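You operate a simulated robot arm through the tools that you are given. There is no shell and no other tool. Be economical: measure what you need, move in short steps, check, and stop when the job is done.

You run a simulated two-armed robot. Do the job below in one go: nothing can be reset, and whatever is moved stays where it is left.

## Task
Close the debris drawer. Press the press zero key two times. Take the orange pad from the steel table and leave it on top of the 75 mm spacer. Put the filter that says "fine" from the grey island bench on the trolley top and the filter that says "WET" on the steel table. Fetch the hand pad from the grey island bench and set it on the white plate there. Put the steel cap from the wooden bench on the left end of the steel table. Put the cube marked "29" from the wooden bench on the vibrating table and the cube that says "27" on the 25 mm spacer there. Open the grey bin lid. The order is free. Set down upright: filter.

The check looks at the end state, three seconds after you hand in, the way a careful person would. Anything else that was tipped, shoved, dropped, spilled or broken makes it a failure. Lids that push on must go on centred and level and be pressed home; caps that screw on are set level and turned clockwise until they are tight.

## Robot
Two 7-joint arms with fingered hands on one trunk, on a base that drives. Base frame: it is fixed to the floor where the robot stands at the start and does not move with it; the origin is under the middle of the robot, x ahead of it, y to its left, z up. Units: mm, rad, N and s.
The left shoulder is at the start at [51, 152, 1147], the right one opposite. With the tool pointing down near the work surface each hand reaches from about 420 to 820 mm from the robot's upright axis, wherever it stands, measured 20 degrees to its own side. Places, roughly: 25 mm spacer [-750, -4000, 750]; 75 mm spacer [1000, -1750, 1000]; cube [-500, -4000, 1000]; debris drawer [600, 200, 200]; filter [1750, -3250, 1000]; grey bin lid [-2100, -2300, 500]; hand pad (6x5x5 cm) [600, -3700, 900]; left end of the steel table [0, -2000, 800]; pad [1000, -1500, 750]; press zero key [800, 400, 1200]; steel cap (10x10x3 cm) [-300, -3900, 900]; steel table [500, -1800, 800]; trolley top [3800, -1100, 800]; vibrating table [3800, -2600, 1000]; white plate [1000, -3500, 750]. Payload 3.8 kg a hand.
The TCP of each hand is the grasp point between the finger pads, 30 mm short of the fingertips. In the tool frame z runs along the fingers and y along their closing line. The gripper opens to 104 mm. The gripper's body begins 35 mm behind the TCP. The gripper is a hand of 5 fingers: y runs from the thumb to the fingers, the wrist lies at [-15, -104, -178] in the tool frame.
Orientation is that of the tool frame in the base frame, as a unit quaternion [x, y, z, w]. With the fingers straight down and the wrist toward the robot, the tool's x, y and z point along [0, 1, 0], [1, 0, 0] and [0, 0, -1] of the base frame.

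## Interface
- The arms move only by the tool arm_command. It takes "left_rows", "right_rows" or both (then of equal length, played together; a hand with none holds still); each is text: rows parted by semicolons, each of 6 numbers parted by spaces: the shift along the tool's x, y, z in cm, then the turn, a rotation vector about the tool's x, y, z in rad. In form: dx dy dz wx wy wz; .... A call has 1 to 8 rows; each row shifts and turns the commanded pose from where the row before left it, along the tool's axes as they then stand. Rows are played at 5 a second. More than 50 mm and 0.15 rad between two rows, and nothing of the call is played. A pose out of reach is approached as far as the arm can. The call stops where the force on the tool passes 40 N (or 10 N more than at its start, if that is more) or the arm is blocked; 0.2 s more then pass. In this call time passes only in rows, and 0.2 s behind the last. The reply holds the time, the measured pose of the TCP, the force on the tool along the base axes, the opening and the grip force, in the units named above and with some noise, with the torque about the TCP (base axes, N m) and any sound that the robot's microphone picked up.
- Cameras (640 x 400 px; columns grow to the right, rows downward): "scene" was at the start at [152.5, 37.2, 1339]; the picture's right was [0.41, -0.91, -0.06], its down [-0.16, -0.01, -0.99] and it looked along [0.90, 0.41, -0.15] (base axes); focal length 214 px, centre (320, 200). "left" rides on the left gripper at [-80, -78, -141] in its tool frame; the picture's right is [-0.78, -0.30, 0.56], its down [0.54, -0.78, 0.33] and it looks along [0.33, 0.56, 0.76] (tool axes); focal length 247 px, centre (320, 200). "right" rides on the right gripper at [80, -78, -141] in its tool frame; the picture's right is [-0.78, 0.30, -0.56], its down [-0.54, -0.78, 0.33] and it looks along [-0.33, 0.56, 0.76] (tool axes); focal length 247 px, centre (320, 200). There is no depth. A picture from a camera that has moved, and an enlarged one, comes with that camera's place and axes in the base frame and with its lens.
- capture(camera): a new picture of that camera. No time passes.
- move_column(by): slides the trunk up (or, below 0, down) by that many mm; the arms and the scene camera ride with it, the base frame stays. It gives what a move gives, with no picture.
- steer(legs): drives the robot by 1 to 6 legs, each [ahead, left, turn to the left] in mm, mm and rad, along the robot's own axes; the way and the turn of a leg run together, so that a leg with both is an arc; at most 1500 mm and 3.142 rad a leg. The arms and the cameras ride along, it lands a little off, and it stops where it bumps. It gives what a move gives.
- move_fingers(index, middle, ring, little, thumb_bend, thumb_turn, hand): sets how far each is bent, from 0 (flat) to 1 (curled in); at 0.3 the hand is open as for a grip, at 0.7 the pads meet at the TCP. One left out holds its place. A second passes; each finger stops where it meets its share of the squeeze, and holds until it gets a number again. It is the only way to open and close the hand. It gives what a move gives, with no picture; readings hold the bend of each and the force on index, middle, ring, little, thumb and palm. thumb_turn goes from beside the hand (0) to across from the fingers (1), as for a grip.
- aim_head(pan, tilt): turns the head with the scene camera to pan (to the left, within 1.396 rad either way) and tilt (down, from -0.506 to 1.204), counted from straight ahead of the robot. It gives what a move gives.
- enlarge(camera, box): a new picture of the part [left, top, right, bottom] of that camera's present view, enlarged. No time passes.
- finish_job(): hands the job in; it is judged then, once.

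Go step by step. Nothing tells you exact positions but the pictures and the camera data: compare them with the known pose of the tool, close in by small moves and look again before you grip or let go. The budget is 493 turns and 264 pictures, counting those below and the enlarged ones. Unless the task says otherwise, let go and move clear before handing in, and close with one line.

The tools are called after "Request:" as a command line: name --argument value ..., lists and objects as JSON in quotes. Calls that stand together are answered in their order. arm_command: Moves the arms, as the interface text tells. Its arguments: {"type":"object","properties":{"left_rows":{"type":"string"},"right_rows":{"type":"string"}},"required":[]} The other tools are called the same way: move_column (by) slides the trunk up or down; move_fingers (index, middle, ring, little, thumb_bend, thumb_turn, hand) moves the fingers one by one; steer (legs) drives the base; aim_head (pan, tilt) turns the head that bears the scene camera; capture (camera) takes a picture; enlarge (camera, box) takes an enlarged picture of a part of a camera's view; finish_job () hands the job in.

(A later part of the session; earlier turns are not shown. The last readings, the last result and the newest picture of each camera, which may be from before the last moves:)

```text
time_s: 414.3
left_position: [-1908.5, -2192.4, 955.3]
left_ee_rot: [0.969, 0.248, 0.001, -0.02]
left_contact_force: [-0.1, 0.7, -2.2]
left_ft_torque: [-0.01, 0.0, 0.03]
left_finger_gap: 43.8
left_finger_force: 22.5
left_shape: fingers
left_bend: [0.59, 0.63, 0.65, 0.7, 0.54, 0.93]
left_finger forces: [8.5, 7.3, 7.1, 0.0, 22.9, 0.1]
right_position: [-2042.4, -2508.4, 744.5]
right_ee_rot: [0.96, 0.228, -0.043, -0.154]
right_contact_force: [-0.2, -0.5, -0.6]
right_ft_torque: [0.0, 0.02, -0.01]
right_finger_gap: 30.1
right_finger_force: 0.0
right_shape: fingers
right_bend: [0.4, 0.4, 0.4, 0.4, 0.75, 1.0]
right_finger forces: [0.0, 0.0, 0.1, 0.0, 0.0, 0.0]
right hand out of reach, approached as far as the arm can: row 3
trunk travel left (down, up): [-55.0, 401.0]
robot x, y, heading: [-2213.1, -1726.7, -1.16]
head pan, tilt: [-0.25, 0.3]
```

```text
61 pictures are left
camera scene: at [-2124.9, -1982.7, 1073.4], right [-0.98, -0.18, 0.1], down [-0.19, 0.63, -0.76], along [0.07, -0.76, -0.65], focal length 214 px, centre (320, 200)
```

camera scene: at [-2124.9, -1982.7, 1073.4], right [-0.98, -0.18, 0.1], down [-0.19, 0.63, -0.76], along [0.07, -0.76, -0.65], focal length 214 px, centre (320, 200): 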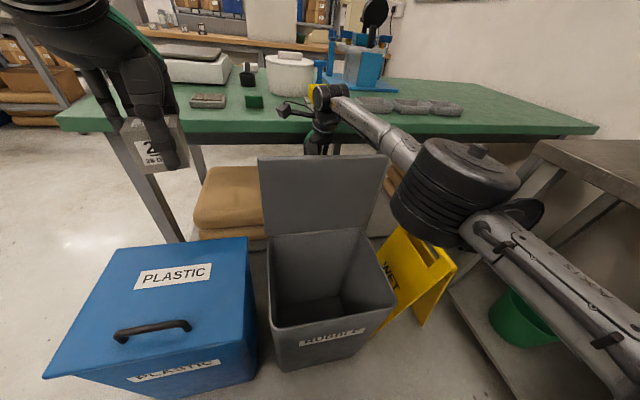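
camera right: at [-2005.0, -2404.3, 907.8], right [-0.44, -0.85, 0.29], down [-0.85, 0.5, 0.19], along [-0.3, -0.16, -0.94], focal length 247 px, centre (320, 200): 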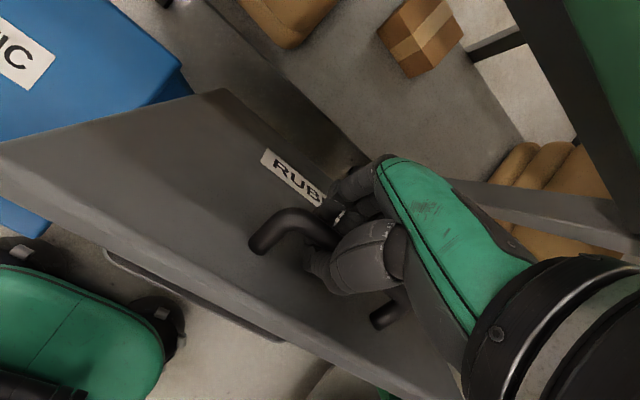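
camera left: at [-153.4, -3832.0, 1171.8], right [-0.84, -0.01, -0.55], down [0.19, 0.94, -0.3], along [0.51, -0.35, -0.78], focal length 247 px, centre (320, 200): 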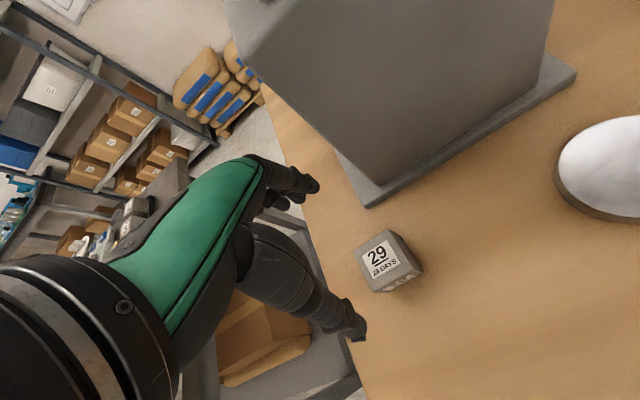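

The lid is past vertical. I withdraw the hand straight up out of the handle.

Request:
arm_command --right_rows "0 -0.6 -1.9 0 0 0;0 -0.6 -1.9 0 0 0;0 -0.9 -2.9 0 0 0;0 -1.2 -3.8 0 0 0;0 -1.2 -3.8 0 0 0"

Request:
capture --camera "scene"

```text
time_s: 414.8
left_position: [-1907.8, -2193.4, 955.2]
left_ee_rot: [0.969, 0.248, 0.001, -0.021]
left_contact_force: [0.0, -0.2, -2.8]
left_ft_torque: [-0.04, 0.01, -0.01]
left_finger_gap: 43.8
left_finger_force: 22.9
left_shape: fingers
left_bend: [0.59, 0.63, 0.65, 0.7, 0.54, 0.93]
left_finger forces: [8.6, 7.3, 7.2, 0.0, 22.8, 0.0]
right_position: [-2045.4, -2503.1, 762.0]
right_ee_rot: [0.959, 0.226, -0.046, -0.168]
right_contact_force: [-2.8, 4.9, -11.2]
right_ft_torque: [0.25, -0.05, -0.07]
right_finger_gap: 30.2
right_finger_force: 5.8
right_shape: fingers
right_bend: [0.4, 0.4, 0.4, 0.4, 0.75, 1.0]
right_finger forces: [0.1, 0.0, 0.0, 0.0, 0.1, 11.3]
trunk travel left (down, up): [-55.0, 401.0]
robot x, y, heading: [-2209.7, -1724.2, -1.164]
head pan, tilt: [-0.25, 0.3]
stopped in row 2 (right hand): the force on the tool passed its limit at 49 N (the readings are from after the stop); the commanded pose is now the measured one
```

```text
60 pictures are left
camera scene: at [-2124.6, -1982.5, 1073.3], right [-0.98, -0.18, 0.1], down [-0.19, 0.63, -0.76], along [0.07, -0.76, -0.65], focal length 214 px, centre (320, 200)
```

scene: 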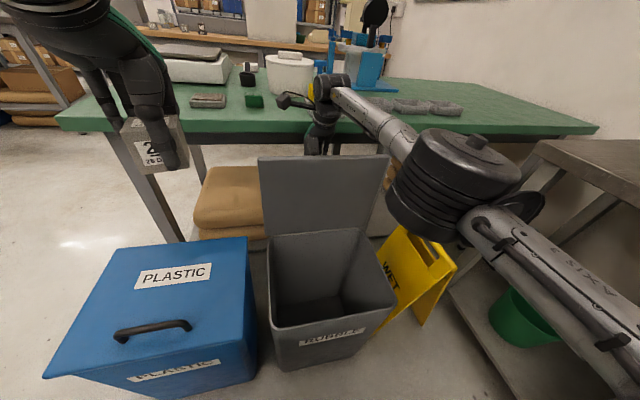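

Something hooks: the curled thumb is under the bar. I lower a little, uncurl the thumb slightly and look.

Request:
arm_command --right_rows "0 0.3 1.2 0 0 0"

Request:
move_fingers --hand "right" --thumb_bend 0.6

Request:
enlarge --camera "right" --box '[180, 100, 480, 340]'

```text
time_s: 415.2
left_position: [-1908.2, -2193.6, 955.3]
left_ee_rot: [0.969, 0.247, 0.001, -0.02]
left_contact_force: [-0.2, 0.3, -2.9]
left_ft_torque: [-0.02, -0.01, 0.05]
left_finger_gap: 43.6
left_finger_force: 23.4
left_shape: fingers
left_bend: [0.59, 0.63, 0.65, 0.7, 0.54, 0.93]
left_finger forces: [8.5, 7.3, 7.1, 0.0, 22.7, 0.0]
right_position: [-2045.4, -2502.2, 752.5]
right_ee_rot: [0.959, 0.227, -0.045, -0.163]
right_contact_force: [-0.4, -0.2, 0.6]
right_ft_torque: [-0.04, 0.01, 0.01]
right_finger_gap: 30.1
right_finger_force: 0.1
right_shape: fingers
right_bend: [0.4, 0.4, 0.4, 0.4, 0.75, 1.0]
right_finger forces: [0.0, 0.0, 0.0, 0.0, 0.1, 0.1]
trunk travel left (down, up): [-55.0, 401.0]
robot x, y, heading: [-2212.9, -1722.1, -1.159]
head pan, tilt: [-0.25, 0.3]
```

```text
time_s: 416.2
left_position: [-1907.9, -2191.6, 956.7]
left_ee_rot: [0.969, 0.247, -0.001, -0.019]
left_contact_force: [0.7, 0.7, -2.1]
left_ft_torque: [-0.05, -0.02, 0.0]
left_finger_gap: 43.9
left_finger_force: 22.6
left_shape: fingers
left_bend: [0.59, 0.63, 0.65, 0.7, 0.54, 0.93]
left_finger forces: [8.4, 7.3, 7.1, 0.1, 22.8, 0.0]
right_position: [-2046.8, -2501.8, 752.0]
right_ee_rot: [0.959, 0.226, -0.046, -0.165]
right_contact_force: [-0.9, 0.2, -0.2]
right_ft_torque: [-0.04, 0.02, 0.01]
right_finger_gap: 52.2
right_finger_force: 0.1
right_shape: fingers
right_bend: [0.4, 0.4, 0.4, 0.4, 0.6, 0.99]
right_finger forces: [0.0, 0.1, 0.0, 0.1, 0.1, 0.1]
trunk travel left (down, up): [-55.0, 401.0]
robot x, y, heading: [-2211.5, -1720.4, -1.162]
head pan, tilt: [-0.25, 0.3]
```

```text
1.67 times, centred on (330, 220) of right
camera zoom: at [-1985.5, -2442.6, 910.8], right [-0.48, -0.76, 0.44], down [-0.86, 0.51, -0.05], along [-0.19, -0.39, -0.9], focal length 412 px, centre (303, 167)
```

zoom: 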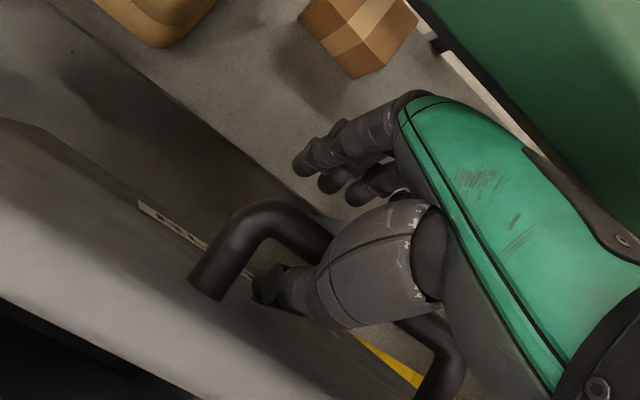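

The hand's back is close to the table edge because it leans forward. I turn it upright about the TCP and then lift straight.

Request:
arm_command --right_rows "0 0 0 -0.1 0 0;0 0 0 -0.1 0 0;0 0 0 -0.1 0 0;0 0 -1.5 0 0 0;0 0 -1.5 0 0 0"

Request:
capture --camera "scene"

```text
time_s: 417.4
left_position: [-1909.4, -2192.0, 956.4]
left_ee_rot: [0.969, 0.248, 0.0, -0.02]
left_contact_force: [0.7, -0.1, -3.8]
left_ft_torque: [-0.05, 0.02, 0.01]
left_finger_gap: 43.8
left_finger_force: 22.8
left_shape: fingers
left_bend: [0.59, 0.63, 0.65, 0.7, 0.54, 0.93]
left_finger forces: [8.6, 7.3, 7.1, 0.0, 22.8, 0.0]
right_position: [-2044.8, -2503.1, 779.1]
right_ee_rot: [0.973, 0.229, -0.013, -0.022]
right_contact_force: [-2.5, 7.5, -5.8]
right_ft_torque: [0.0, 0.0, 0.03]
right_finger_gap: 52.2
right_finger_force: 5.3
right_shape: fingers
right_bend: [0.4, 0.42, 0.4, 0.4, 0.6, 0.99]
right_finger forces: [0.1, 9.9, 0.0, 0.0, 0.1, 0.0]
trunk travel left (down, up): [-55.0, 401.0]
robot x, y, heading: [-2208.2, -1724.3, -1.159]
head pan, tilt: [-0.25, 0.3]
```

```text
58 pictures are left
camera scene: at [-2124.8, -1982.3, 1073.0], right [-0.98, -0.18, 0.1], down [-0.19, 0.63, -0.76], along [0.07, -0.76, -0.65], focal length 214 px, centre (320, 200)
```

scene: 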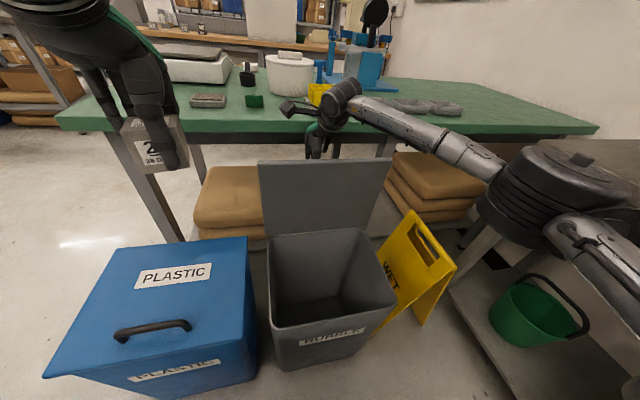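

Fingertips are nearly clear of the bar. I curl the fingers a bit and move up and back.

Request:
move_fingers --hand "right" --index 0.52 --middle 0.52 --ring 0.52 --little 0.52

Request:
arm_command --right_rows "0 -0.3 -1 0 0 0;0 -0.3 -1 0 0 0;0 -0.3 -1 0 0 0;0 -0.5 -1.5 0 0 0"

Request:
capture --camera "scene"

```text
time_s: 418.4
left_position: [-1909.5, -2193.4, 956.0]
left_ee_rot: [0.969, 0.247, 0.0, -0.02]
left_contact_force: [0.2, 0.6, -3.0]
left_ft_torque: [-0.03, -0.01, -0.01]
left_finger_gap: 43.3
left_finger_force: 22.8
left_shape: fingers
left_bend: [0.59, 0.63, 0.65, 0.7, 0.54, 0.93]
left_finger forces: [8.5, 7.2, 7.1, 0.0, 22.7, 0.0]
right_position: [-2044.5, -2504.0, 781.9]
right_ee_rot: [0.973, 0.23, -0.011, -0.019]
right_contact_force: [-0.6, 0.1, 0.3]
right_ft_torque: [-0.01, 0.0, -0.01]
right_finger_gap: 37.0
right_finger_force: 0.1
right_shape: fingers
right_bend: [0.52, 0.52, 0.52, 0.52, 0.6, 0.99]
right_finger forces: [0.0, 0.0, 0.1, 0.0, 0.0, 0.1]
trunk travel left (down, up): [-55.0, 401.0]
robot x, y, heading: [-2210.2, -1724.5, -1.163]
head pan, tilt: [-0.25, 0.3]
```

```text
time_s: 419.4
left_position: [-1908.9, -2192.1, 956.5]
left_ee_rot: [0.968, 0.248, -0.001, -0.02]
left_contact_force: [-1.2, -0.9, -1.6]
left_ft_torque: [-0.01, 0.05, 0.03]
left_finger_gap: 43.8
left_finger_force: 23.0
left_shape: fingers
left_bend: [0.59, 0.63, 0.65, 0.7, 0.54, 0.93]
left_finger forces: [8.5, 7.4, 7.1, 0.0, 22.7, 0.0]
right_position: [-2048.7, -2490.8, 827.2]
right_ee_rot: [0.973, 0.23, -0.012, -0.02]
right_contact_force: [-0.6, 0.4, -0.3]
right_ft_torque: [0.02, -0.03, -0.02]
right_finger_gap: 36.7
right_finger_force: 0.0
right_shape: fingers
right_bend: [0.52, 0.52, 0.52, 0.52, 0.6, 0.99]
right_finger forces: [0.0, 0.1, 0.1, 0.0, 0.0, 0.1]
trunk travel left (down, up): [-55.0, 401.0]
robot x, y, heading: [-2209.6, -1721.9, -1.161]
head pan, tilt: [-0.25, 0.3]
```

```text
57 pictures are left
camera scene: at [-2124.7, -1981.8, 1073.5], right [-0.98, -0.18, 0.1], down [-0.19, 0.63, -0.76], along [0.07, -0.76, -0.65], focal length 214 px, centre (320, 200)
```

scene: 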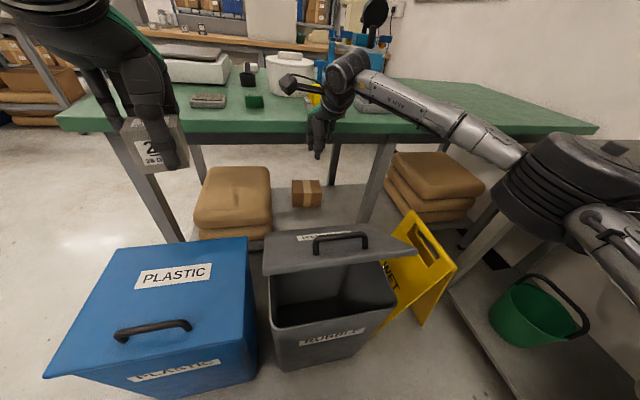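

The lid swung back as the hand left. I check where it came to rest.

Request:
aim_head --pan -0.2 --tilt 0.35

Request:
capture --camera "scene"

```text
time_s: 420.0
left_position: [-1909.2, -2192.0, 956.0]
left_ee_rot: [0.969, 0.248, -0.001, -0.02]
left_contact_force: [0.0, 0.1, -2.9]
left_ft_torque: [-0.03, 0.04, -0.02]
left_finger_gap: 44.0
left_finger_force: 23.3
left_shape: fingers
left_bend: [0.59, 0.63, 0.65, 0.7, 0.54, 0.93]
left_finger forces: [8.5, 7.3, 7.1, 0.0, 22.6, 0.0]
right_position: [-2050.0, -2491.8, 826.3]
right_ee_rot: [0.973, 0.23, -0.012, -0.019]
right_contact_force: [-0.5, 0.5, 0.8]
right_ft_torque: [0.02, -0.03, 0.01]
right_finger_gap: 37.0
right_finger_force: 0.1
right_shape: fingers
right_bend: [0.52, 0.52, 0.52, 0.52, 0.6, 0.99]
right_finger forces: [0.1, 0.0, 0.0, 0.1, 0.0, 0.0]
trunk travel left (down, up): [-55.0, 401.0]
robot x, y, heading: [-2210.8, -1724.5, -1.165]
head pan, tilt: [-0.201, 0.351]
```

```text
56 pictures are left
camera scene: at [-2121.0, -1979.2, 1068.8], right [-0.97, -0.22, 0.08], down [-0.21, 0.66, -0.72], along [0.11, -0.72, -0.69], focal length 214 px, centre (320, 200)
```

scene: 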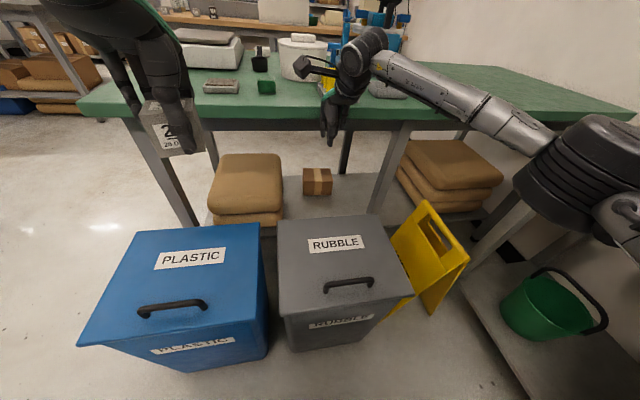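

The lid is closed again; it needs to go clearly past vertical and the hand must leave without dragging it back. I return to the start position above the bar and repeat.

Request:
steer --legs '[[-84, 0, 0]]'

Request:
move_fingers --hand "right" --index 0.3 --middle 0.3 --ring 0.3 --little 0.3 --thumb_bend 0.3

Request:
arm_command --right_rows "-0.2 -4.5 0 -0.04 0 0;-0.2 -4.5 0 0 0 0;-0.2 -4.5 0 0 0 0;-0.2 -4.5 0 0 0 0;-0.2 -1.1 4 0 0 0;0 0 4.5 0 0 0;0 0 4.5 0 0 0;0 0 4.5 0 0 0"

Request:
capture --camera "right"

```text
time_s: 421.1
left_position: [-1941.2, -2117.4, 956.8]
left_ee_rot: [0.969, 0.248, -0.001, -0.02]
left_contact_force: [-1.0, 0.3, -2.2]
left_ft_torque: [-0.03, -0.03, 0.0]
left_finger_gap: 43.6
left_finger_force: 22.5
left_shape: fingers
left_bend: [0.59, 0.63, 0.65, 0.7, 0.54, 0.93]
left_finger forces: [8.4, 7.3, 7.0, 0.0, 22.9, 0.0]
right_position: [-2082.0, -2416.0, 827.2]
right_ee_rot: [0.973, 0.231, -0.012, -0.019]
right_contact_force: [0.7, 0.2, 0.0]
right_ft_torque: [-0.04, -0.02, 0.01]
right_finger_gap: 37.2
right_finger_force: 0.1
right_shape: fingers
right_bend: [0.52, 0.52, 0.52, 0.52, 0.6, 0.99]
right_finger forces: [0.1, 0.0, 0.0, 0.0, 0.0, 0.0]
trunk travel left (down, up): [-55.0, 401.0]
robot x, y, heading: [-2248.9, -1644.7, -1.165]
head pan, tilt: [-0.201, 0.351]
```

```text
time_s: 422.1
left_position: [-1939.6, -2116.5, 955.6]
left_ee_rot: [0.969, 0.247, 0.0, -0.019]
left_contact_force: [-0.2, 0.1, -3.2]
left_ft_torque: [-0.04, 0.0, -0.03]
left_finger_gap: 43.9
left_finger_force: 23.1
left_shape: fingers
left_bend: [0.59, 0.63, 0.65, 0.7, 0.54, 0.93]
left_finger forces: [8.6, 7.3, 7.0, 0.0, 22.7, 0.1]
right_position: [-2082.1, -2414.7, 826.0]
right_ee_rot: [0.973, 0.23, -0.012, -0.018]
right_contact_force: [-0.1, 0.2, -0.5]
right_ft_torque: [0.03, 0.03, 0.01]
right_finger_gap: 102.9
right_finger_force: 0.1
right_shape: fingers
right_bend: [0.3, 0.3, 0.3, 0.3, 0.3, 0.96]
right_finger forces: [0.1, 0.1, 0.1, 0.1, 0.0, 0.0]
trunk travel left (down, up): [-55.0, 401.0]
robot x, y, heading: [-2245.9, -1648.9, -1.159]
head pan, tilt: [-0.201, 0.351]
```

```text
time_s: 423.9
left_position: [-1940.2, -2117.2, 955.4]
left_ee_rot: [0.969, 0.248, 0.0, -0.02]
left_contact_force: [0.4, 0.5, -3.0]
left_ft_torque: [-0.01, 0.0, -0.03]
left_finger_gap: 43.6
left_finger_force: 23.0
left_shape: fingers
left_bend: [0.59, 0.63, 0.65, 0.7, 0.54, 0.93]
left_finger forces: [8.5, 7.3, 7.1, 0.0, 22.6, 0.0]
right_position: [-2177.7, -2247.8, 654.0]
right_ee_rot: [0.973, 0.23, -0.006, 0.001]
right_contact_force: [0.0, 0.4, -0.4]
right_ft_torque: [-0.02, 0.04, -0.01]
right_finger_gap: 103.1
right_finger_force: 0.0
right_shape: fingers
right_bend: [0.3, 0.3, 0.3, 0.3, 0.3, 0.96]
right_finger forces: [0.0, 0.1, 0.0, 0.0, 0.0, 0.1]
trunk travel left (down, up): [-55.0, 401.0]
robot x, y, heading: [-2244.7, -1648.5, -1.16]
head pan, tilt: [-0.201, 0.351]
```

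```text
55 pictures are left
camera right: at [-2140.1, -2142.2, 795.8], right [-0.55, -0.61, 0.57], down [-0.83, 0.45, -0.32], along [-0.06, -0.65, -0.76], focal length 247 px, centre (320, 200)
```

right: 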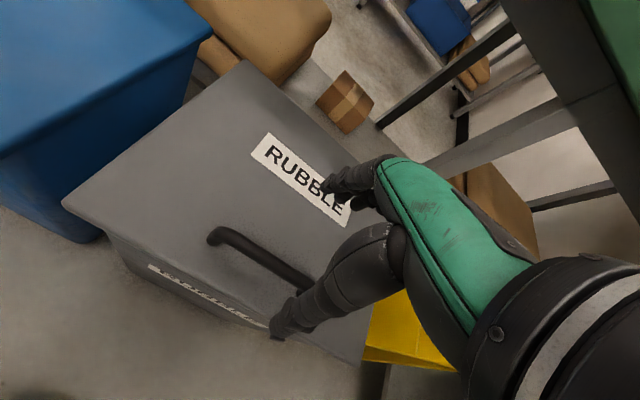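

Good. I correct 11 mm, descend and grip the bar again.

Request:
arm_command --right_rows "1.1 0.1 3 0 0 0.03;0 0 3 0 0 0;0 0 2.4 0 0 0;0 0 1.4 0 0 0"

Request:
move_fingers --hand "right" --index 0.8 --middle 0.8 --ring 0.8 --little 0.8 --thumb_bend 0.75

Request:
arm_command --right_rows "0 0.61 -3.1 0.08 0 0;0 0.78 -3.05 0.08 0 0;0 0.94 -3 0.08 0 0;0 1.09 -2.95 0.08 0 0"

```text
time_s: 424.9
left_position: [-1940.5, -2117.3, 955.8]
left_ee_rot: [0.969, 0.247, -0.001, -0.021]
left_contact_force: [0.0, -0.2, -2.5]
left_ft_torque: [-0.07, -0.02, -0.03]
left_finger_gap: 43.7
left_finger_force: 22.9
left_shape: fingers
left_bend: [0.59, 0.63, 0.65, 0.7, 0.54, 0.93]
left_finger forces: [8.5, 7.2, 7.1, 0.1, 22.7, 0.0]
right_position: [-2169.1, -2246.7, 555.3]
right_ee_rot: [0.977, 0.215, -0.007, 0.001]
right_contact_force: [1.1, 0.5, -0.1]
right_ft_torque: [0.03, 0.0, 0.01]
right_finger_gap: 103.2
right_finger_force: 0.1
right_shape: fingers
right_bend: [0.3, 0.3, 0.3, 0.3, 0.3, 0.96]
right_finger forces: [0.0, 0.0, 0.0, 0.0, 0.1, 0.0]
trunk travel left (down, up): [-55.0, 401.0]
robot x, y, heading: [-2248.1, -1649.6, -1.161]
head pan, tilt: [-0.201, 0.351]
```

```text
time_s: 425.9
left_position: [-1940.9, -2119.2, 954.5]
left_ee_rot: [0.969, 0.247, -0.001, -0.021]
left_contact_force: [0.3, 0.3, -2.7]
left_ft_torque: [-0.03, -0.01, -0.02]
left_finger_gap: 43.5
left_finger_force: 23.0
left_shape: fingers
left_bend: [0.59, 0.63, 0.65, 0.7, 0.54, 0.93]
left_finger forces: [8.6, 7.4, 7.1, 0.1, 22.7, 0.0]
right_position: [-2170.8, -2249.5, 556.8]
right_ee_rot: [0.977, 0.215, -0.008, 0.0]
right_contact_force: [1.8, -7.6, -3.3]
right_ft_torque: [0.49, -0.52, 0.5]
right_finger_gap: 0.1
right_finger_force: 29.7
right_shape: fingers
right_bend: [0.78, 0.78, 0.77, 0.75, 0.72, 1.0]
right_finger forces: [0.0, 7.7, 10.6, 12.5, 29.0, 0.0]
trunk travel left (down, up): [-55.0, 401.0]
robot x, y, heading: [-2242.7, -1645.9, -1.159]
head pan, tilt: [-0.201, 0.351]
```

```text
time_s: 426.9
left_position: [-1942.1, -2119.3, 954.1]
left_ee_rot: [0.969, 0.247, 0.001, -0.021]
left_contact_force: [0.0, -0.1, -3.3]
left_ft_torque: [-0.04, -0.02, 0.01]
left_finger_gap: 43.6
left_finger_force: 22.1
left_shape: fingers
left_bend: [0.59, 0.63, 0.65, 0.7, 0.54, 0.93]
left_finger forces: [8.5, 7.4, 7.1, 0.1, 22.6, 0.0]
right_position: [-2150.2, -2293.2, 666.8]
right_ee_rot: [0.964, 0.211, -0.043, -0.159]
right_contact_force: [-6.0, -17.6, -13.3]
right_ft_torque: [0.63, -0.82, 0.32]
right_finger_gap: 0.1
right_finger_force: 33.5
right_shape: fingers
right_bend: [0.78, 0.78, 0.76, 0.75, 0.73, 1.0]
right_finger forces: [0.0, 9.0, 11.9, 15.3, 30.8, 0.1]
trunk travel left (down, up): [-55.0, 401.0]
robot x, y, heading: [-2248.3, -1648.4, -1.164]
head pan, tilt: [-0.201, 0.351]
```

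Same as before. I continue the arc to about 55°, then push with the base.

Request:
arm_command --right_rows "0 1.2 -2.85 0.08 0 0;0 1.35 -2.7 0.08 0 0;0 1.5 -2.6 0.06 0 0"

Request:
steer --legs '[[45, 0, 0]]'

Request:
arm_command --right_rows "0 0.6 -1 -0.1 0 0;0 0.4 -0.6 -0.1 0 0;0 0.3 -0.4 -0.1 0 0;0 0 0 -0.1 0 0"

Request:
steer --legs '[[45, 0, 0]]'

Request:
capture --camera "scene"

```text
time_s: 427.7
left_position: [-1941.3, -2120.8, 953.1]
left_ee_rot: [0.969, 0.248, 0.001, -0.022]
left_contact_force: [1.1, 0.7, -4.1]
left_ft_torque: [-0.01, -0.01, -0.01]
left_finger_gap: 43.7
left_finger_force: 22.0
left_shape: fingers
left_bend: [0.59, 0.63, 0.65, 0.7, 0.54, 0.93]
left_finger forces: [8.4, 7.3, 7.0, 0.0, 22.5, 0.0]
right_position: [-2122.1, -2357.2, 726.9]
right_ee_rot: [0.941, 0.205, -0.064, -0.263]
right_contact_force: [-13.2, -13.5, -17.5]
right_ft_torque: [0.56, -0.86, 0.0]
right_finger_gap: 0.0
right_finger_force: 36.4
right_shape: fingers
right_bend: [0.78, 0.78, 0.76, 0.74, 0.73, 1.0]
right_finger forces: [0.1, 9.3, 12.2, 15.4, 35.3, 0.0]
trunk travel left (down, up): [-55.0, 401.0]
robot x, y, heading: [-2246.0, -1646.2, -1.159]
head pan, tilt: [-0.201, 0.351]
```

```text
time_s: 428.6
left_position: [-1923.9, -2157.8, 959.4]
left_ee_rot: [0.969, 0.247, 0.002, -0.018]
left_contact_force: [0.1, 0.1, -2.5]
left_ft_torque: [0.0, -0.02, -0.02]
left_finger_gap: 43.6
left_finger_force: 23.0
left_shape: fingers
left_bend: [0.59, 0.63, 0.65, 0.7, 0.54, 0.93]
left_finger forces: [8.4, 7.2, 7.2, 0.0, 22.7, 0.1]
right_position: [-2102.7, -2393.8, 737.1]
right_ee_rot: [0.942, 0.207, -0.062, -0.258]
right_contact_force: [-13.7, 3.8, 21.6]
right_ft_torque: [0.22, -0.47, 0.02]
right_finger_gap: 0.0
right_finger_force: 36.3
right_shape: fingers
right_bend: [0.79, 0.79, 0.78, 0.77, 0.73, 1.0]
right_finger forces: [0.0, 4.2, 6.5, 5.0, 57.9, 0.1]
trunk travel left (down, up): [-55.0, 401.0]
robot x, y, heading: [-2222.5, -1689.0, -1.163]
head pan, tilt: [-0.201, 0.351]
```

```text
time_s: 429.6
left_position: [-1921.9, -2160.6, 955.7]
left_ee_rot: [0.969, 0.248, 0.0, -0.02]
left_contact_force: [0.5, -0.4, -2.7]
left_ft_torque: [-0.03, -0.02, -0.03]
left_finger_gap: 43.8
left_finger_force: 22.3
left_shape: fingers
left_bend: [0.59, 0.63, 0.65, 0.7, 0.54, 0.93]
left_finger forces: [8.5, 7.3, 7.0, 0.1, 22.6, 0.0]
right_position: [-2090.9, -2414.7, 742.7]
right_ee_rot: [0.974, 0.215, -0.021, -0.067]
right_contact_force: [-4.7, -1.6, -5.4]
right_ft_torque: [0.08, -0.25, 0.17]
right_finger_gap: 0.1
right_finger_force: 5.2
right_shape: fingers
right_bend: [0.79, 0.8, 0.79, 0.77, 0.7, 1.0]
right_finger forces: [0.1, 0.1, 2.7, 5.3, 2.7, 0.1]
trunk travel left (down, up): [-55.0, 401.0]
robot x, y, heading: [-2228.3, -1685.4, -1.159]
head pan, tilt: [-0.201, 0.351]
```

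```text
time_s: 430.5
left_position: [-1904.6, -2200.5, 956.2]
left_ee_rot: [0.969, 0.247, 0.001, -0.02]
left_contact_force: [0.4, -0.1, -2.9]
left_ft_torque: [0.01, 0.01, 0.02]
left_finger_gap: 43.5
left_finger_force: 23.0
left_shape: fingers
left_bend: [0.59, 0.63, 0.65, 0.7, 0.54, 0.93]
left_finger forces: [8.6, 7.2, 7.1, 0.0, 22.8, 0.0]
right_position: [-2072.7, -2455.6, 743.1]
right_ee_rot: [0.974, 0.215, -0.021, -0.067]
right_contact_force: [0.0, -0.2, 0.6]
right_ft_torque: [0.01, -0.01, 0.04]
right_finger_gap: 0.0
right_finger_force: 0.3
right_shape: fingers
right_bend: [0.79, 0.8, 0.8, 0.78, 0.69, 1.0]
right_finger forces: [0.1, 0.1, 0.0, 0.0, 0.6, 0.0]
trunk travel left (down, up): [-55.0, 401.0]
robot x, y, heading: [-2211.3, -1733.2, -1.163]
head pan, tilt: [-0.201, 0.351]
```

```text
54 pictures are left
camera scene: at [-2117.1, -1987.8, 1068.7], right [-0.97, -0.22, 0.08], down [-0.21, 0.66, -0.72], along [0.11, -0.72, -0.69], focal length 214 px, centre (320, 200)
```

scene: 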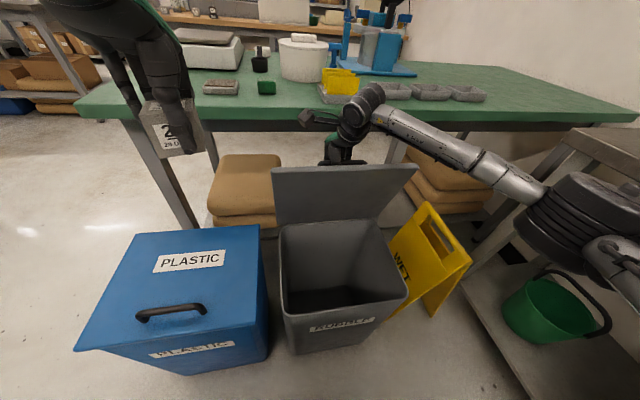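

At about 78° with the hand nearly upright and closed around the bar. I push on in steps.

Request:
arm_command --right_rows "0 1.5 -0.3 0 0 0;0 1.5 -0.2 0 0 0;0 1.5 -0.1 0 0 0;0 1.5 0 0 0 0"

Request:
steer --legs '[[20, 0, 0]]'

Request:
capture --camera "scene"

```text
time_s: 431.5
left_position: [-1904.8, -2201.3, 955.9]
left_ee_rot: [0.969, 0.248, -0.001, -0.021]
left_contact_force: [0.2, -0.6, -2.1]
left_ft_torque: [-0.04, 0.02, -0.01]
left_finger_gap: 43.6
left_finger_force: 22.7
left_shape: fingers
left_bend: [0.6, 0.63, 0.65, 0.7, 0.54, 0.93]
left_finger forces: [8.5, 7.3, 7.0, 0.1, 22.7, 0.1]
right_position: [-2047.0, -2510.4, 741.9]
right_ee_rot: [0.974, 0.216, -0.02, -0.068]
right_contact_force: [0.1, 0.0, 0.5]
right_ft_torque: [0.0, 0.04, 0.0]
right_finger_gap: 0.1
right_finger_force: 0.1
right_shape: fingers
right_bend: [0.79, 0.8, 0.8, 0.78, 0.69, 1.0]
right_finger forces: [0.0, 0.1, 0.0, 0.0, 0.0, 0.0]
trunk travel left (down, up): [-55.0, 401.0]
robot x, y, heading: [-2211.3, -1730.2, -1.159]
head pan, tilt: [-0.201, 0.351]
```

```text
time_s: 432.3
left_position: [-1897.5, -2218.9, 956.2]
left_ee_rot: [0.969, 0.247, 0.0, -0.02]
left_contact_force: [0.0, -0.1, -2.6]
left_ft_torque: [-0.06, 0.01, 0.0]
left_finger_gap: 43.6
left_finger_force: 22.8
left_shape: fingers
left_bend: [0.6, 0.63, 0.65, 0.7, 0.54, 0.93]
left_finger forces: [8.5, 7.2, 7.1, 0.0, 22.7, 0.0]
right_position: [-2040.2, -2529.7, 740.6]
right_ee_rot: [0.974, 0.217, -0.021, -0.067]
right_contact_force: [-0.3, 0.7, -1.8]
right_ft_torque: [0.06, -0.07, 0.0]
right_finger_gap: 0.0
right_finger_force: 1.4
right_shape: fingers
right_bend: [0.79, 0.8, 0.8, 0.78, 0.69, 1.0]
right_finger forces: [0.1, 0.0, 0.0, 2.9, 0.0, 0.1]
trunk travel left (down, up): [-55.0, 401.0]
robot x, y, heading: [-2201.2, -1749.8, -1.16]
head pan, tilt: [-0.201, 0.351]
```

```text
53 pictures are left
camera scene: at [-2109.6, -2005.6, 1068.8], right [-0.97, -0.22, 0.08], down [-0.21, 0.66, -0.72], along [0.11, -0.72, -0.69], focal length 214 px, centre (320, 200)
```

scene: 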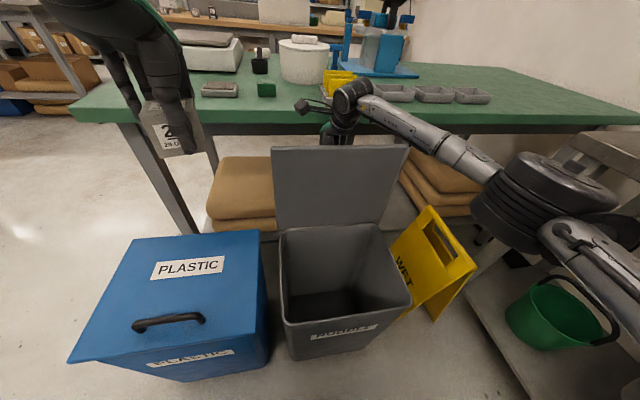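

About 97° by the geometry. I push 20 mm more, then open the fingers only as needed.

Request:
steer --legs '[[20, 0, 0]]'

Request:
move_fingers --hand "right" --index 0.55 --middle 0.55 --ring 0.55 --little 0.55 --thumb_bend 0.63

Request:
capture --camera "scene"

Request:
enlarge --camera "right" --box '[180, 100, 480, 340]'

```text
time_s: 433.2
left_position: [-1889.8, -2234.5, 954.1]
left_ee_rot: [0.969, 0.248, 0.001, -0.022]
left_contact_force: [0.7, -0.2, -3.4]
left_ft_torque: [-0.03, -0.01, 0.02]
left_finger_gap: 43.6
left_finger_force: 22.5
left_shape: fingers
left_bend: [0.6, 0.63, 0.65, 0.7, 0.54, 0.93]
left_finger forces: [8.4, 7.3, 7.0, 0.0, 22.6, 0.0]
right_position: [-2034.9, -2541.3, 733.9]
right_ee_rot: [0.973, 0.216, -0.025, -0.077]
right_contact_force: [0.6, -0.2, 1.2]
right_ft_torque: [0.01, 0.0, 0.06]
right_finger_gap: 0.2
right_finger_force: 0.1
right_shape: fingers
right_bend: [0.79, 0.8, 0.8, 0.78, 0.69, 1.0]
right_finger forces: [0.1, 0.1, 0.0, 0.0, 0.3, 0.0]
trunk travel left (down, up): [-55.0, 401.0]
robot x, y, heading: [-2196.0, -1765.2, -1.161]
head pan, tilt: [-0.201, 0.351]
stopped in leg 1: the force on the tool passed its limit at 45 N (the readings are from after the stop); the commanded pose is now the measured one
```

```text
time_s: 434.2
left_position: [-1889.4, -2234.9, 954.2]
left_ee_rot: [0.969, 0.247, 0.0, -0.021]
left_contact_force: [-0.3, 0.0, -3.0]
left_ft_torque: [-0.07, 0.02, 0.01]
left_finger_gap: 43.7
left_finger_force: 22.7
left_shape: fingers
left_bend: [0.6, 0.63, 0.65, 0.7, 0.54, 0.93]
left_finger forces: [8.5, 7.3, 7.0, 0.1, 22.6, 0.0]
right_position: [-2034.9, -2540.0, 732.8]
right_ee_rot: [0.973, 0.218, -0.025, -0.076]
right_contact_force: [0.5, 0.5, -0.2]
right_ft_torque: [0.0, -0.02, -0.02]
right_finger_gap: 28.1
right_finger_force: 0.2
right_shape: fingers
right_bend: [0.55, 0.55, 0.55, 0.55, 0.63, 1.0]
right_finger forces: [0.0, 0.0, 0.0, 0.0, 0.2, 0.0]
trunk travel left (down, up): [-55.0, 401.0]
robot x, y, heading: [-2194.5, -1764.5, -1.164]
head pan, tilt: [-0.201, 0.351]
```

```text
52 pictures are left
camera scene: at [-2103.0, -2020.8, 1068.8], right [-0.97, -0.22, 0.08], down [-0.21, 0.66, -0.72], along [0.11, -0.72, -0.69], focal length 214 px, centre (320, 200)
```

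scene: 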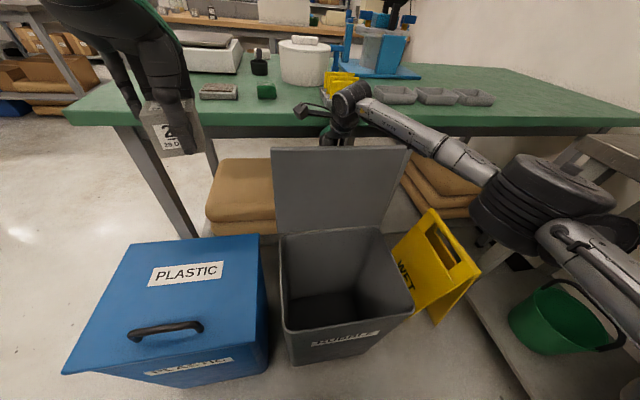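

```text
1.67 times, centred on (330, 220) of right
camera zoom: at [-1984.4, -2456.1, 884.5], right [-0.53, -0.67, 0.51], down [-0.84, 0.51, -0.2], along [-0.13, -0.53, -0.83], focal length 412 px, centre (303, 167)
```

zoom: 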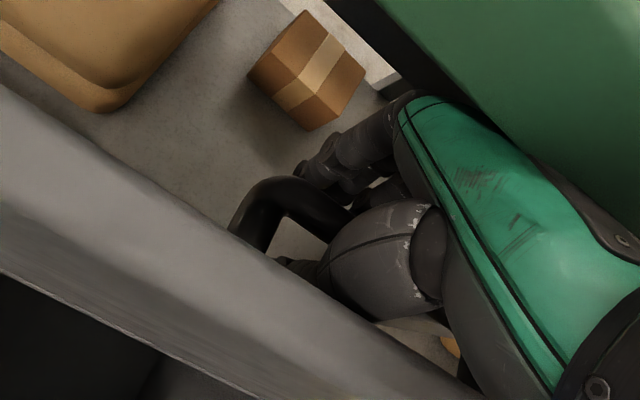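

About 100° now, hand touching the table edge. I lift straight up in small steps, watching the forces.

Request:
arm_command --right_rows "0 -0.15 -1 0 0 0;0 -0.15 -1 0 0 0"

Request:
arm_command --right_rows "0 -0.15 -1 0 0 0;0 -0.15 -1 0 0 0;0 -0.15 -1 0 0 0"

Request:
capture --camera "scene"

```text
time_s: 434.8
left_position: [-1890.4, -2233.7, 955.8]
left_ee_rot: [0.969, 0.246, 0.001, -0.021]
left_contact_force: [-0.5, 0.5, -2.0]
left_ft_torque: [-0.04, -0.02, 0.03]
left_finger_gap: 43.8
left_finger_force: 22.9
left_shape: fingers
left_bend: [0.6, 0.63, 0.65, 0.7, 0.54, 0.93]
left_finger forces: [8.5, 7.4, 7.0, 0.1, 22.8, 0.1]
right_position: [-2038.5, -2534.2, 737.9]
right_ee_rot: [0.972, 0.216, -0.031, -0.087]
right_contact_force: [-1.4, 4.0, -15.0]
right_ft_torque: [-0.08, -0.21, -0.06]
right_finger_gap: 27.9
right_finger_force: 7.7
right_shape: fingers
right_bend: [0.55, 0.55, 0.55, 0.55, 0.63, 1.0]
right_finger forces: [0.1, 0.1, 0.1, 0.1, 0.1, 15.1]
trunk travel left (down, up): [-55.0, 401.0]
robot x, y, heading: [-2195.5, -1765.0, -1.165]
head pan, tilt: [-0.201, 0.351]
stopped in row 2 (right hand): the force on the tool passed its limit at 46 N (the readings are from after the stop); the commanded pose is now the measured one
```

```text
time_s: 435.2
left_position: [-1891.0, -2232.5, 956.4]
left_ee_rot: [0.969, 0.245, 0.0, -0.021]
left_contact_force: [-0.8, 0.1, -2.3]
left_ft_torque: [-0.04, 0.01, 0.03]
left_finger_gap: 43.5
left_finger_force: 23.3
left_shape: fingers
left_bend: [0.6, 0.63, 0.65, 0.7, 0.54, 0.93]
left_finger forces: [8.6, 7.3, 7.0, 0.0, 22.6, 0.1]
right_position: [-2040.2, -2530.8, 738.5]
right_ee_rot: [0.971, 0.216, -0.034, -0.095]
right_contact_force: [-1.8, 1.6, -9.7]
right_ft_torque: [0.02, -0.11, -0.05]
right_finger_gap: 28.4
right_finger_force: 4.7
right_shape: fingers
right_bend: [0.55, 0.55, 0.55, 0.55, 0.63, 1.0]
right_finger forces: [0.1, 0.0, 0.1, 0.1, 0.1, 9.0]
trunk travel left (down, up): [-55.0, 401.0]
robot x, y, heading: [-2193.6, -1762.1, -1.169]
head pan, tilt: [-0.201, 0.351]
stopped in row 2 (right hand): the force on the tool passed its limit at 45 N (the readings are from after the stop); the commanded pose is now the measured one
```

```text
50 pictures are left
camera scene: at [-2103.6, -2020.1, 1069.3], right [-0.97, -0.22, 0.08], down [-0.21, 0.66, -0.72], along [0.11, -0.72, -0.69], focal length 214 px, centre (320, 200)
```

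scene: 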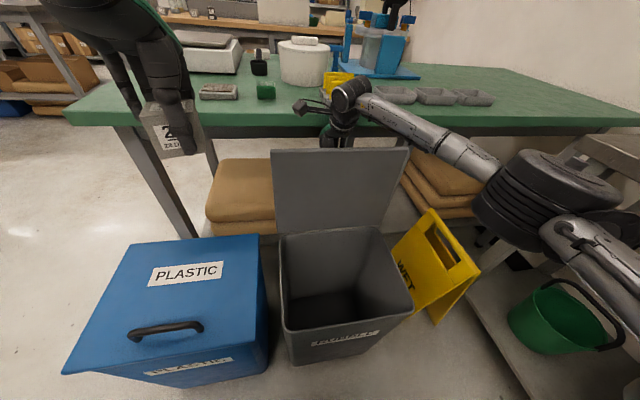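

The knuckles are under the table top. With the lid at 100° there is margin: I ease down, move back 24 mm, then lift straight out.

Request:
arm_command --right_rows "0 0.1 0.6 0 0 0;0 -1.2 0 0 0 0;0 -1.2 0 0 0 0"

Request:
capture --camera "scene"

```text
time_s: 436.0
left_position: [-1892.0, -2233.4, 955.8]
left_ee_rot: [0.969, 0.246, 0.002, -0.021]
left_contact_force: [-0.5, -0.4, -2.2]
left_ft_torque: [0.0, 0.02, -0.04]
left_finger_gap: 43.7
left_finger_force: 22.8
left_shape: fingers
left_bend: [0.6, 0.63, 0.65, 0.7, 0.54, 0.93]
left_finger forces: [8.5, 7.2, 7.1, 0.1, 22.6, 0.0]
right_position: [-2048.2, -2509.3, 740.1]
right_ee_rot: [0.971, 0.217, -0.033, -0.093]
right_contact_force: [-0.6, 0.6, 0.4]
right_ft_torque: [0.01, 0.02, 0.03]
right_finger_gap: 28.2
right_finger_force: 0.0
right_shape: fingers
right_bend: [0.55, 0.55, 0.55, 0.55, 0.63, 1.0]
right_finger forces: [0.0, 0.0, 0.1, 0.0, 0.1, 0.1]
trunk travel left (down, up): [-55.0, 401.0]
robot x, y, heading: [-2194.1, -1763.5, -1.167]
head pan, tilt: [-0.201, 0.351]
```

```text
49 pictures are left
camera scene: at [-2103.6, -2019.9, 1069.0], right [-0.97, -0.22, 0.08], down [-0.21, 0.66, -0.72], along [0.11, -0.72, -0.69], focal length 214 px, centre (320, 200)
```

scene: 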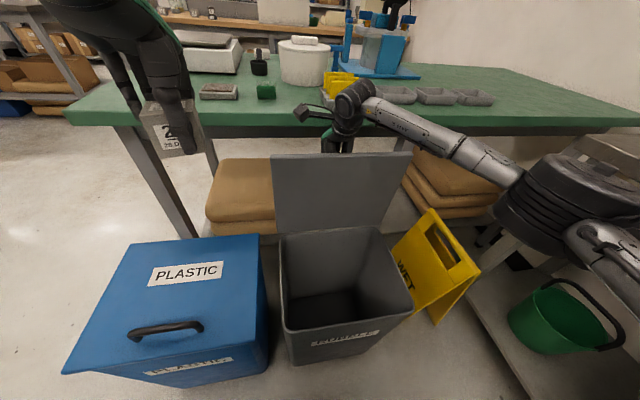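

The lid is near 93°. I lift straight up now with a slight forward bias.

Request:
arm_command --right_rows "0 -0.13 -1.2 0 0 0;0 -0.15 -1.2 0 0 0;0 -0.2 -1.2 0 0 0"

Request:
capture --camera "scene"

```text
time_s: 436.8
left_position: [-1891.1, -2232.2, 956.1]
left_ee_rot: [0.969, 0.246, 0.001, -0.021]
left_contact_force: [-0.1, -0.3, -2.1]
left_ft_torque: [-0.05, -0.03, 0.0]
left_finger_gap: 43.7
left_finger_force: 23.2
left_shape: fingers
left_bend: [0.6, 0.63, 0.65, 0.7, 0.54, 0.93]
left_finger forces: [8.5, 7.3, 7.0, 0.0, 22.6, 0.0]
right_position: [-2050.2, -2505.1, 765.2]
right_ee_rot: [0.97, 0.217, -0.04, -0.104]
right_contact_force: [-2.3, 4.9, -3.6]
right_ft_torque: [-0.14, -0.1, -0.03]
right_finger_gap: 28.3
right_finger_force: 3.5
right_shape: fingers
right_bend: [0.55, 0.55, 0.55, 0.55, 0.63, 1.0]
right_finger forces: [0.1, 0.1, 0.1, 0.0, 0.0, 6.4]
trunk travel left (down, up): [-55.0, 401.0]
robot x, y, heading: [-2195.9, -1762.0, -1.166]
head pan, tilt: [-0.201, 0.351]
stopped in row 3 (right hand): the force on the tool passed its limit at 46 N (the readings are from after the stop); the commanded pose is now the measured one
```

```text
48 pictures are left
camera scene: at [-2104.1, -2018.9, 1069.4], right [-0.97, -0.22, 0.08], down [-0.21, 0.66, -0.72], along [0.11, -0.72, -0.69], focal length 214 px, centre (320, 200)
```

scene: 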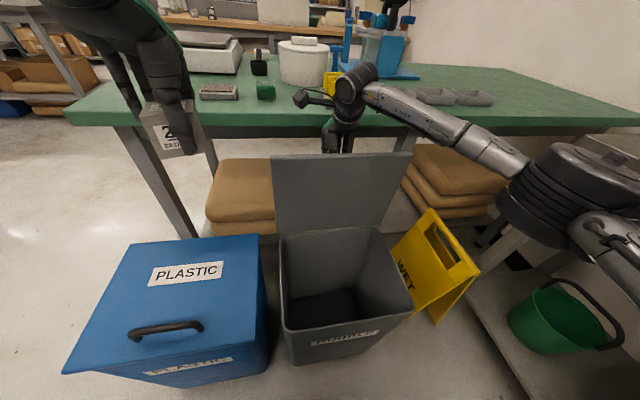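

The lid holds; the palm touches the table again. I turn the hand upright (which moves the thumb away from the lid), then lift.

Request:
arm_command --right_rows "0 0 0.2 -0.12 0 0;0 0 0 -0.12 0 0;0 0 -1 0 0 0;0 0 -1 0 0 0;0 0 -1 0 0 0"

Request:
capture --camera "scene"

```text
time_s: 438.0
left_position: [-1892.0, -2233.4, 955.9]
left_ee_rot: [0.969, 0.246, 0.0, -0.021]
left_contact_force: [1.1, -0.3, -3.5]
left_ft_torque: [-0.04, 0.0, -0.01]
left_finger_gap: 43.6
left_finger_force: 22.6
left_shape: fingers
left_bend: [0.6, 0.63, 0.65, 0.7, 0.54, 0.93]
left_finger forces: [8.5, 7.2, 7.0, 0.0, 22.5, 0.1]
right_position: [-2048.6, -2504.4, 796.1]
right_ee_rot: [0.975, 0.22, -0.013, 0.013]
right_contact_force: [0.2, 1.0, -0.9]
right_ft_torque: [0.02, 0.01, 0.0]
right_finger_gap: 28.7
right_finger_force: 0.1
right_shape: fingers
right_bend: [0.55, 0.55, 0.55, 0.55, 0.63, 1.0]
right_finger forces: [0.1, 0.0, 0.1, 0.1, 0.0, 0.0]
trunk travel left (down, up): [-55.0, 401.0]
robot x, y, heading: [-2195.8, -1764.1, -1.164]
head pan, tilt: [-0.201, 0.351]
```

```text
47 pictures are left
camera scene: at [-2103.7, -2019.5, 1068.9], right [-0.97, -0.22, 0.08], down [-0.21, 0.66, -0.72], along [0.11, -0.72, -0.69], focal length 214 px, centre (320, 200)
```

scene: 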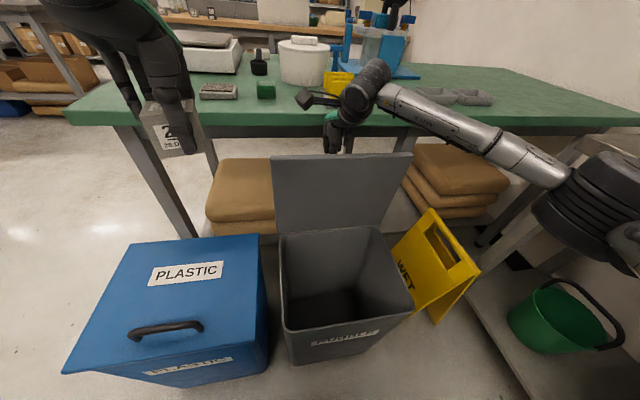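

The lid stays in place. I continue straight up until fully clear.

Request:
arm_command --right_rows "0 0 -1.2 0 0 0;0 0 -1.2 0 0 0;0 0 -1.5 0 0 0;0 0 -2 0 0 0"

Request:
aim_head --pan -0.2 --tilt 0.36

Request:
capture --camera "scene"

```text
time_s: 439.0
left_position: [-1891.6, -2232.7, 955.7]
left_ee_rot: [0.969, 0.246, 0.001, -0.02]
left_contact_force: [0.4, 0.3, -3.0]
left_ft_torque: [-0.04, 0.05, -0.04]
left_finger_gap: 43.9
left_finger_force: 22.5
left_shape: fingers
left_bend: [0.6, 0.63, 0.65, 0.7, 0.54, 0.93]
left_finger forces: [8.6, 7.4, 6.9, 0.0, 22.6, 0.0]
right_position: [-2047.7, -2503.2, 854.9]
right_ee_rot: [0.975, 0.22, -0.012, 0.015]
right_contact_force: [-1.0, 2.0, 2.4]
right_ft_torque: [-0.05, 0.0, 0.0]
right_finger_gap: 28.6
right_finger_force: 1.5
right_shape: fingers
right_bend: [0.55, 0.56, 0.55, 0.55, 0.63, 1.0]
right_finger forces: [0.0, 2.1, 0.0, 0.1, 0.0, 0.0]
trunk travel left (down, up): [-55.0, 401.0]
robot x, y, heading: [-2196.5, -1762.4, -1.166]
head pan, tilt: [-0.201, 0.351]
```

```text
time_s: 439.6
left_position: [-1891.5, -2232.6, 956.2]
left_ee_rot: [0.969, 0.246, 0.001, -0.021]
left_contact_force: [0.5, -0.1, -3.1]
left_ft_torque: [-0.07, 0.0, -0.01]
left_finger_gap: 43.8
left_finger_force: 22.7
left_shape: fingers
left_bend: [0.6, 0.63, 0.65, 0.7, 0.54, 0.93]
left_finger forces: [8.5, 7.3, 7.0, 0.0, 22.6, 0.0]
right_position: [-2047.7, -2502.2, 852.8]
right_ee_rot: [0.975, 0.221, -0.013, 0.013]
right_contact_force: [-1.1, 1.7, 1.9]
right_ft_torque: [-0.08, -0.01, -0.02]
right_finger_gap: 28.5
right_finger_force: 0.9
right_shape: fingers
right_bend: [0.55, 0.56, 0.55, 0.55, 0.63, 1.0]
right_finger forces: [0.0, 2.1, 0.0, 0.0, 0.0, 0.1]
trunk travel left (down, up): [-55.0, 401.0]
robot x, y, heading: [-2192.5, -1763.0, -1.164]
head pan, tilt: [-0.201, 0.36]
```

```text
46 pictures are left
camera scene: at [-2104.0, -2019.0, 1068.2], right [-0.97, -0.22, 0.08], down [-0.21, 0.67, -0.72], along [0.1, -0.71, -0.69], focal length 214 px, centre (320, 200)
```

scene: 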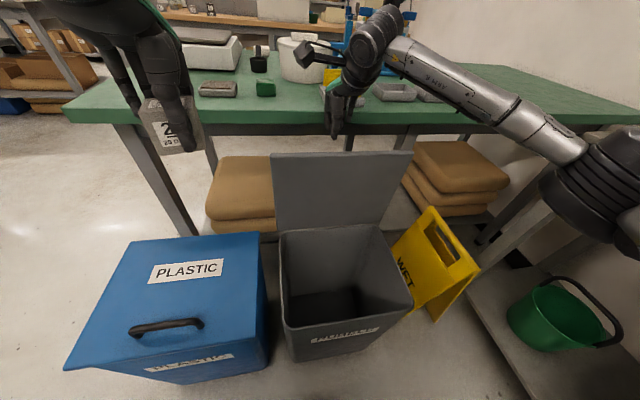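

The lid stays open. I raise the hand a bit more and draw it back above the lid's top edge, then check again.

Request:
arm_command --right_rows "0 -0.2 -2 0 0 0;0 -0.2 -3 0 0 0;0 -2 -3 0 0 0;0 -4 -1 0 0 0;0 -4 0 0 0 0;0 -4 0 0 0 0"

Request:
capture --camera "scene"

```text
time_s: 441.0
left_position: [-1892.3, -2233.3, 956.6]
left_ee_rot: [0.969, 0.246, 0.002, -0.02]
left_contact_force: [0.3, 0.3, -3.0]
left_ft_torque: [-0.03, -0.02, 0.02]
left_finger_gap: 43.8
left_finger_force: 22.4
left_shape: fingers
left_bend: [0.6, 0.63, 0.65, 0.7, 0.54, 0.93]
left_finger forces: [8.5, 7.3, 7.0, 0.1, 22.7, 0.0]
right_position: [-2107.2, -2372.4, 938.8]
right_ee_rot: [0.975, 0.22, -0.013, 0.014]
right_contact_force: [-0.6, 0.6, 0.8]
right_ft_torque: [-0.04, 0.0, 0.03]
right_finger_gap: 28.5
right_finger_force: 0.1
right_shape: fingers
right_bend: [0.55, 0.55, 0.55, 0.55, 0.63, 1.0]
right_finger forces: [0.1, 0.0, 0.0, 0.1, 0.1, 0.0]
trunk travel left (down, up): [-55.0, 401.0]
robot x, y, heading: [-2194.0, -1763.7, -1.162]
head pan, tilt: [-0.201, 0.36]
```

```text
45 pictures are left
camera scene: at [-2104.4, -2018.8, 1068.3], right [-0.97, -0.22, 0.08], down [-0.21, 0.67, -0.72], along [0.1, -0.71, -0.69], focal length 214 px, centre (320, 200)
```

scene: 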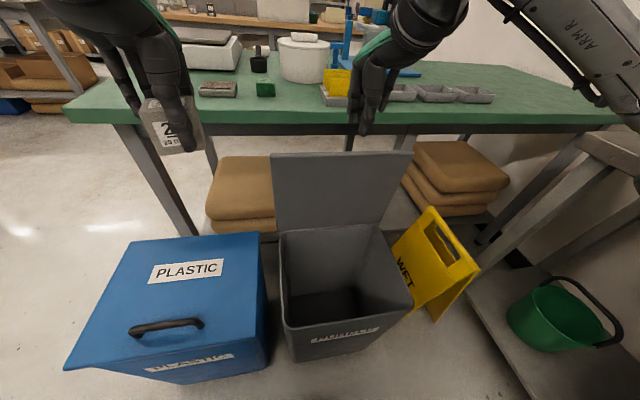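

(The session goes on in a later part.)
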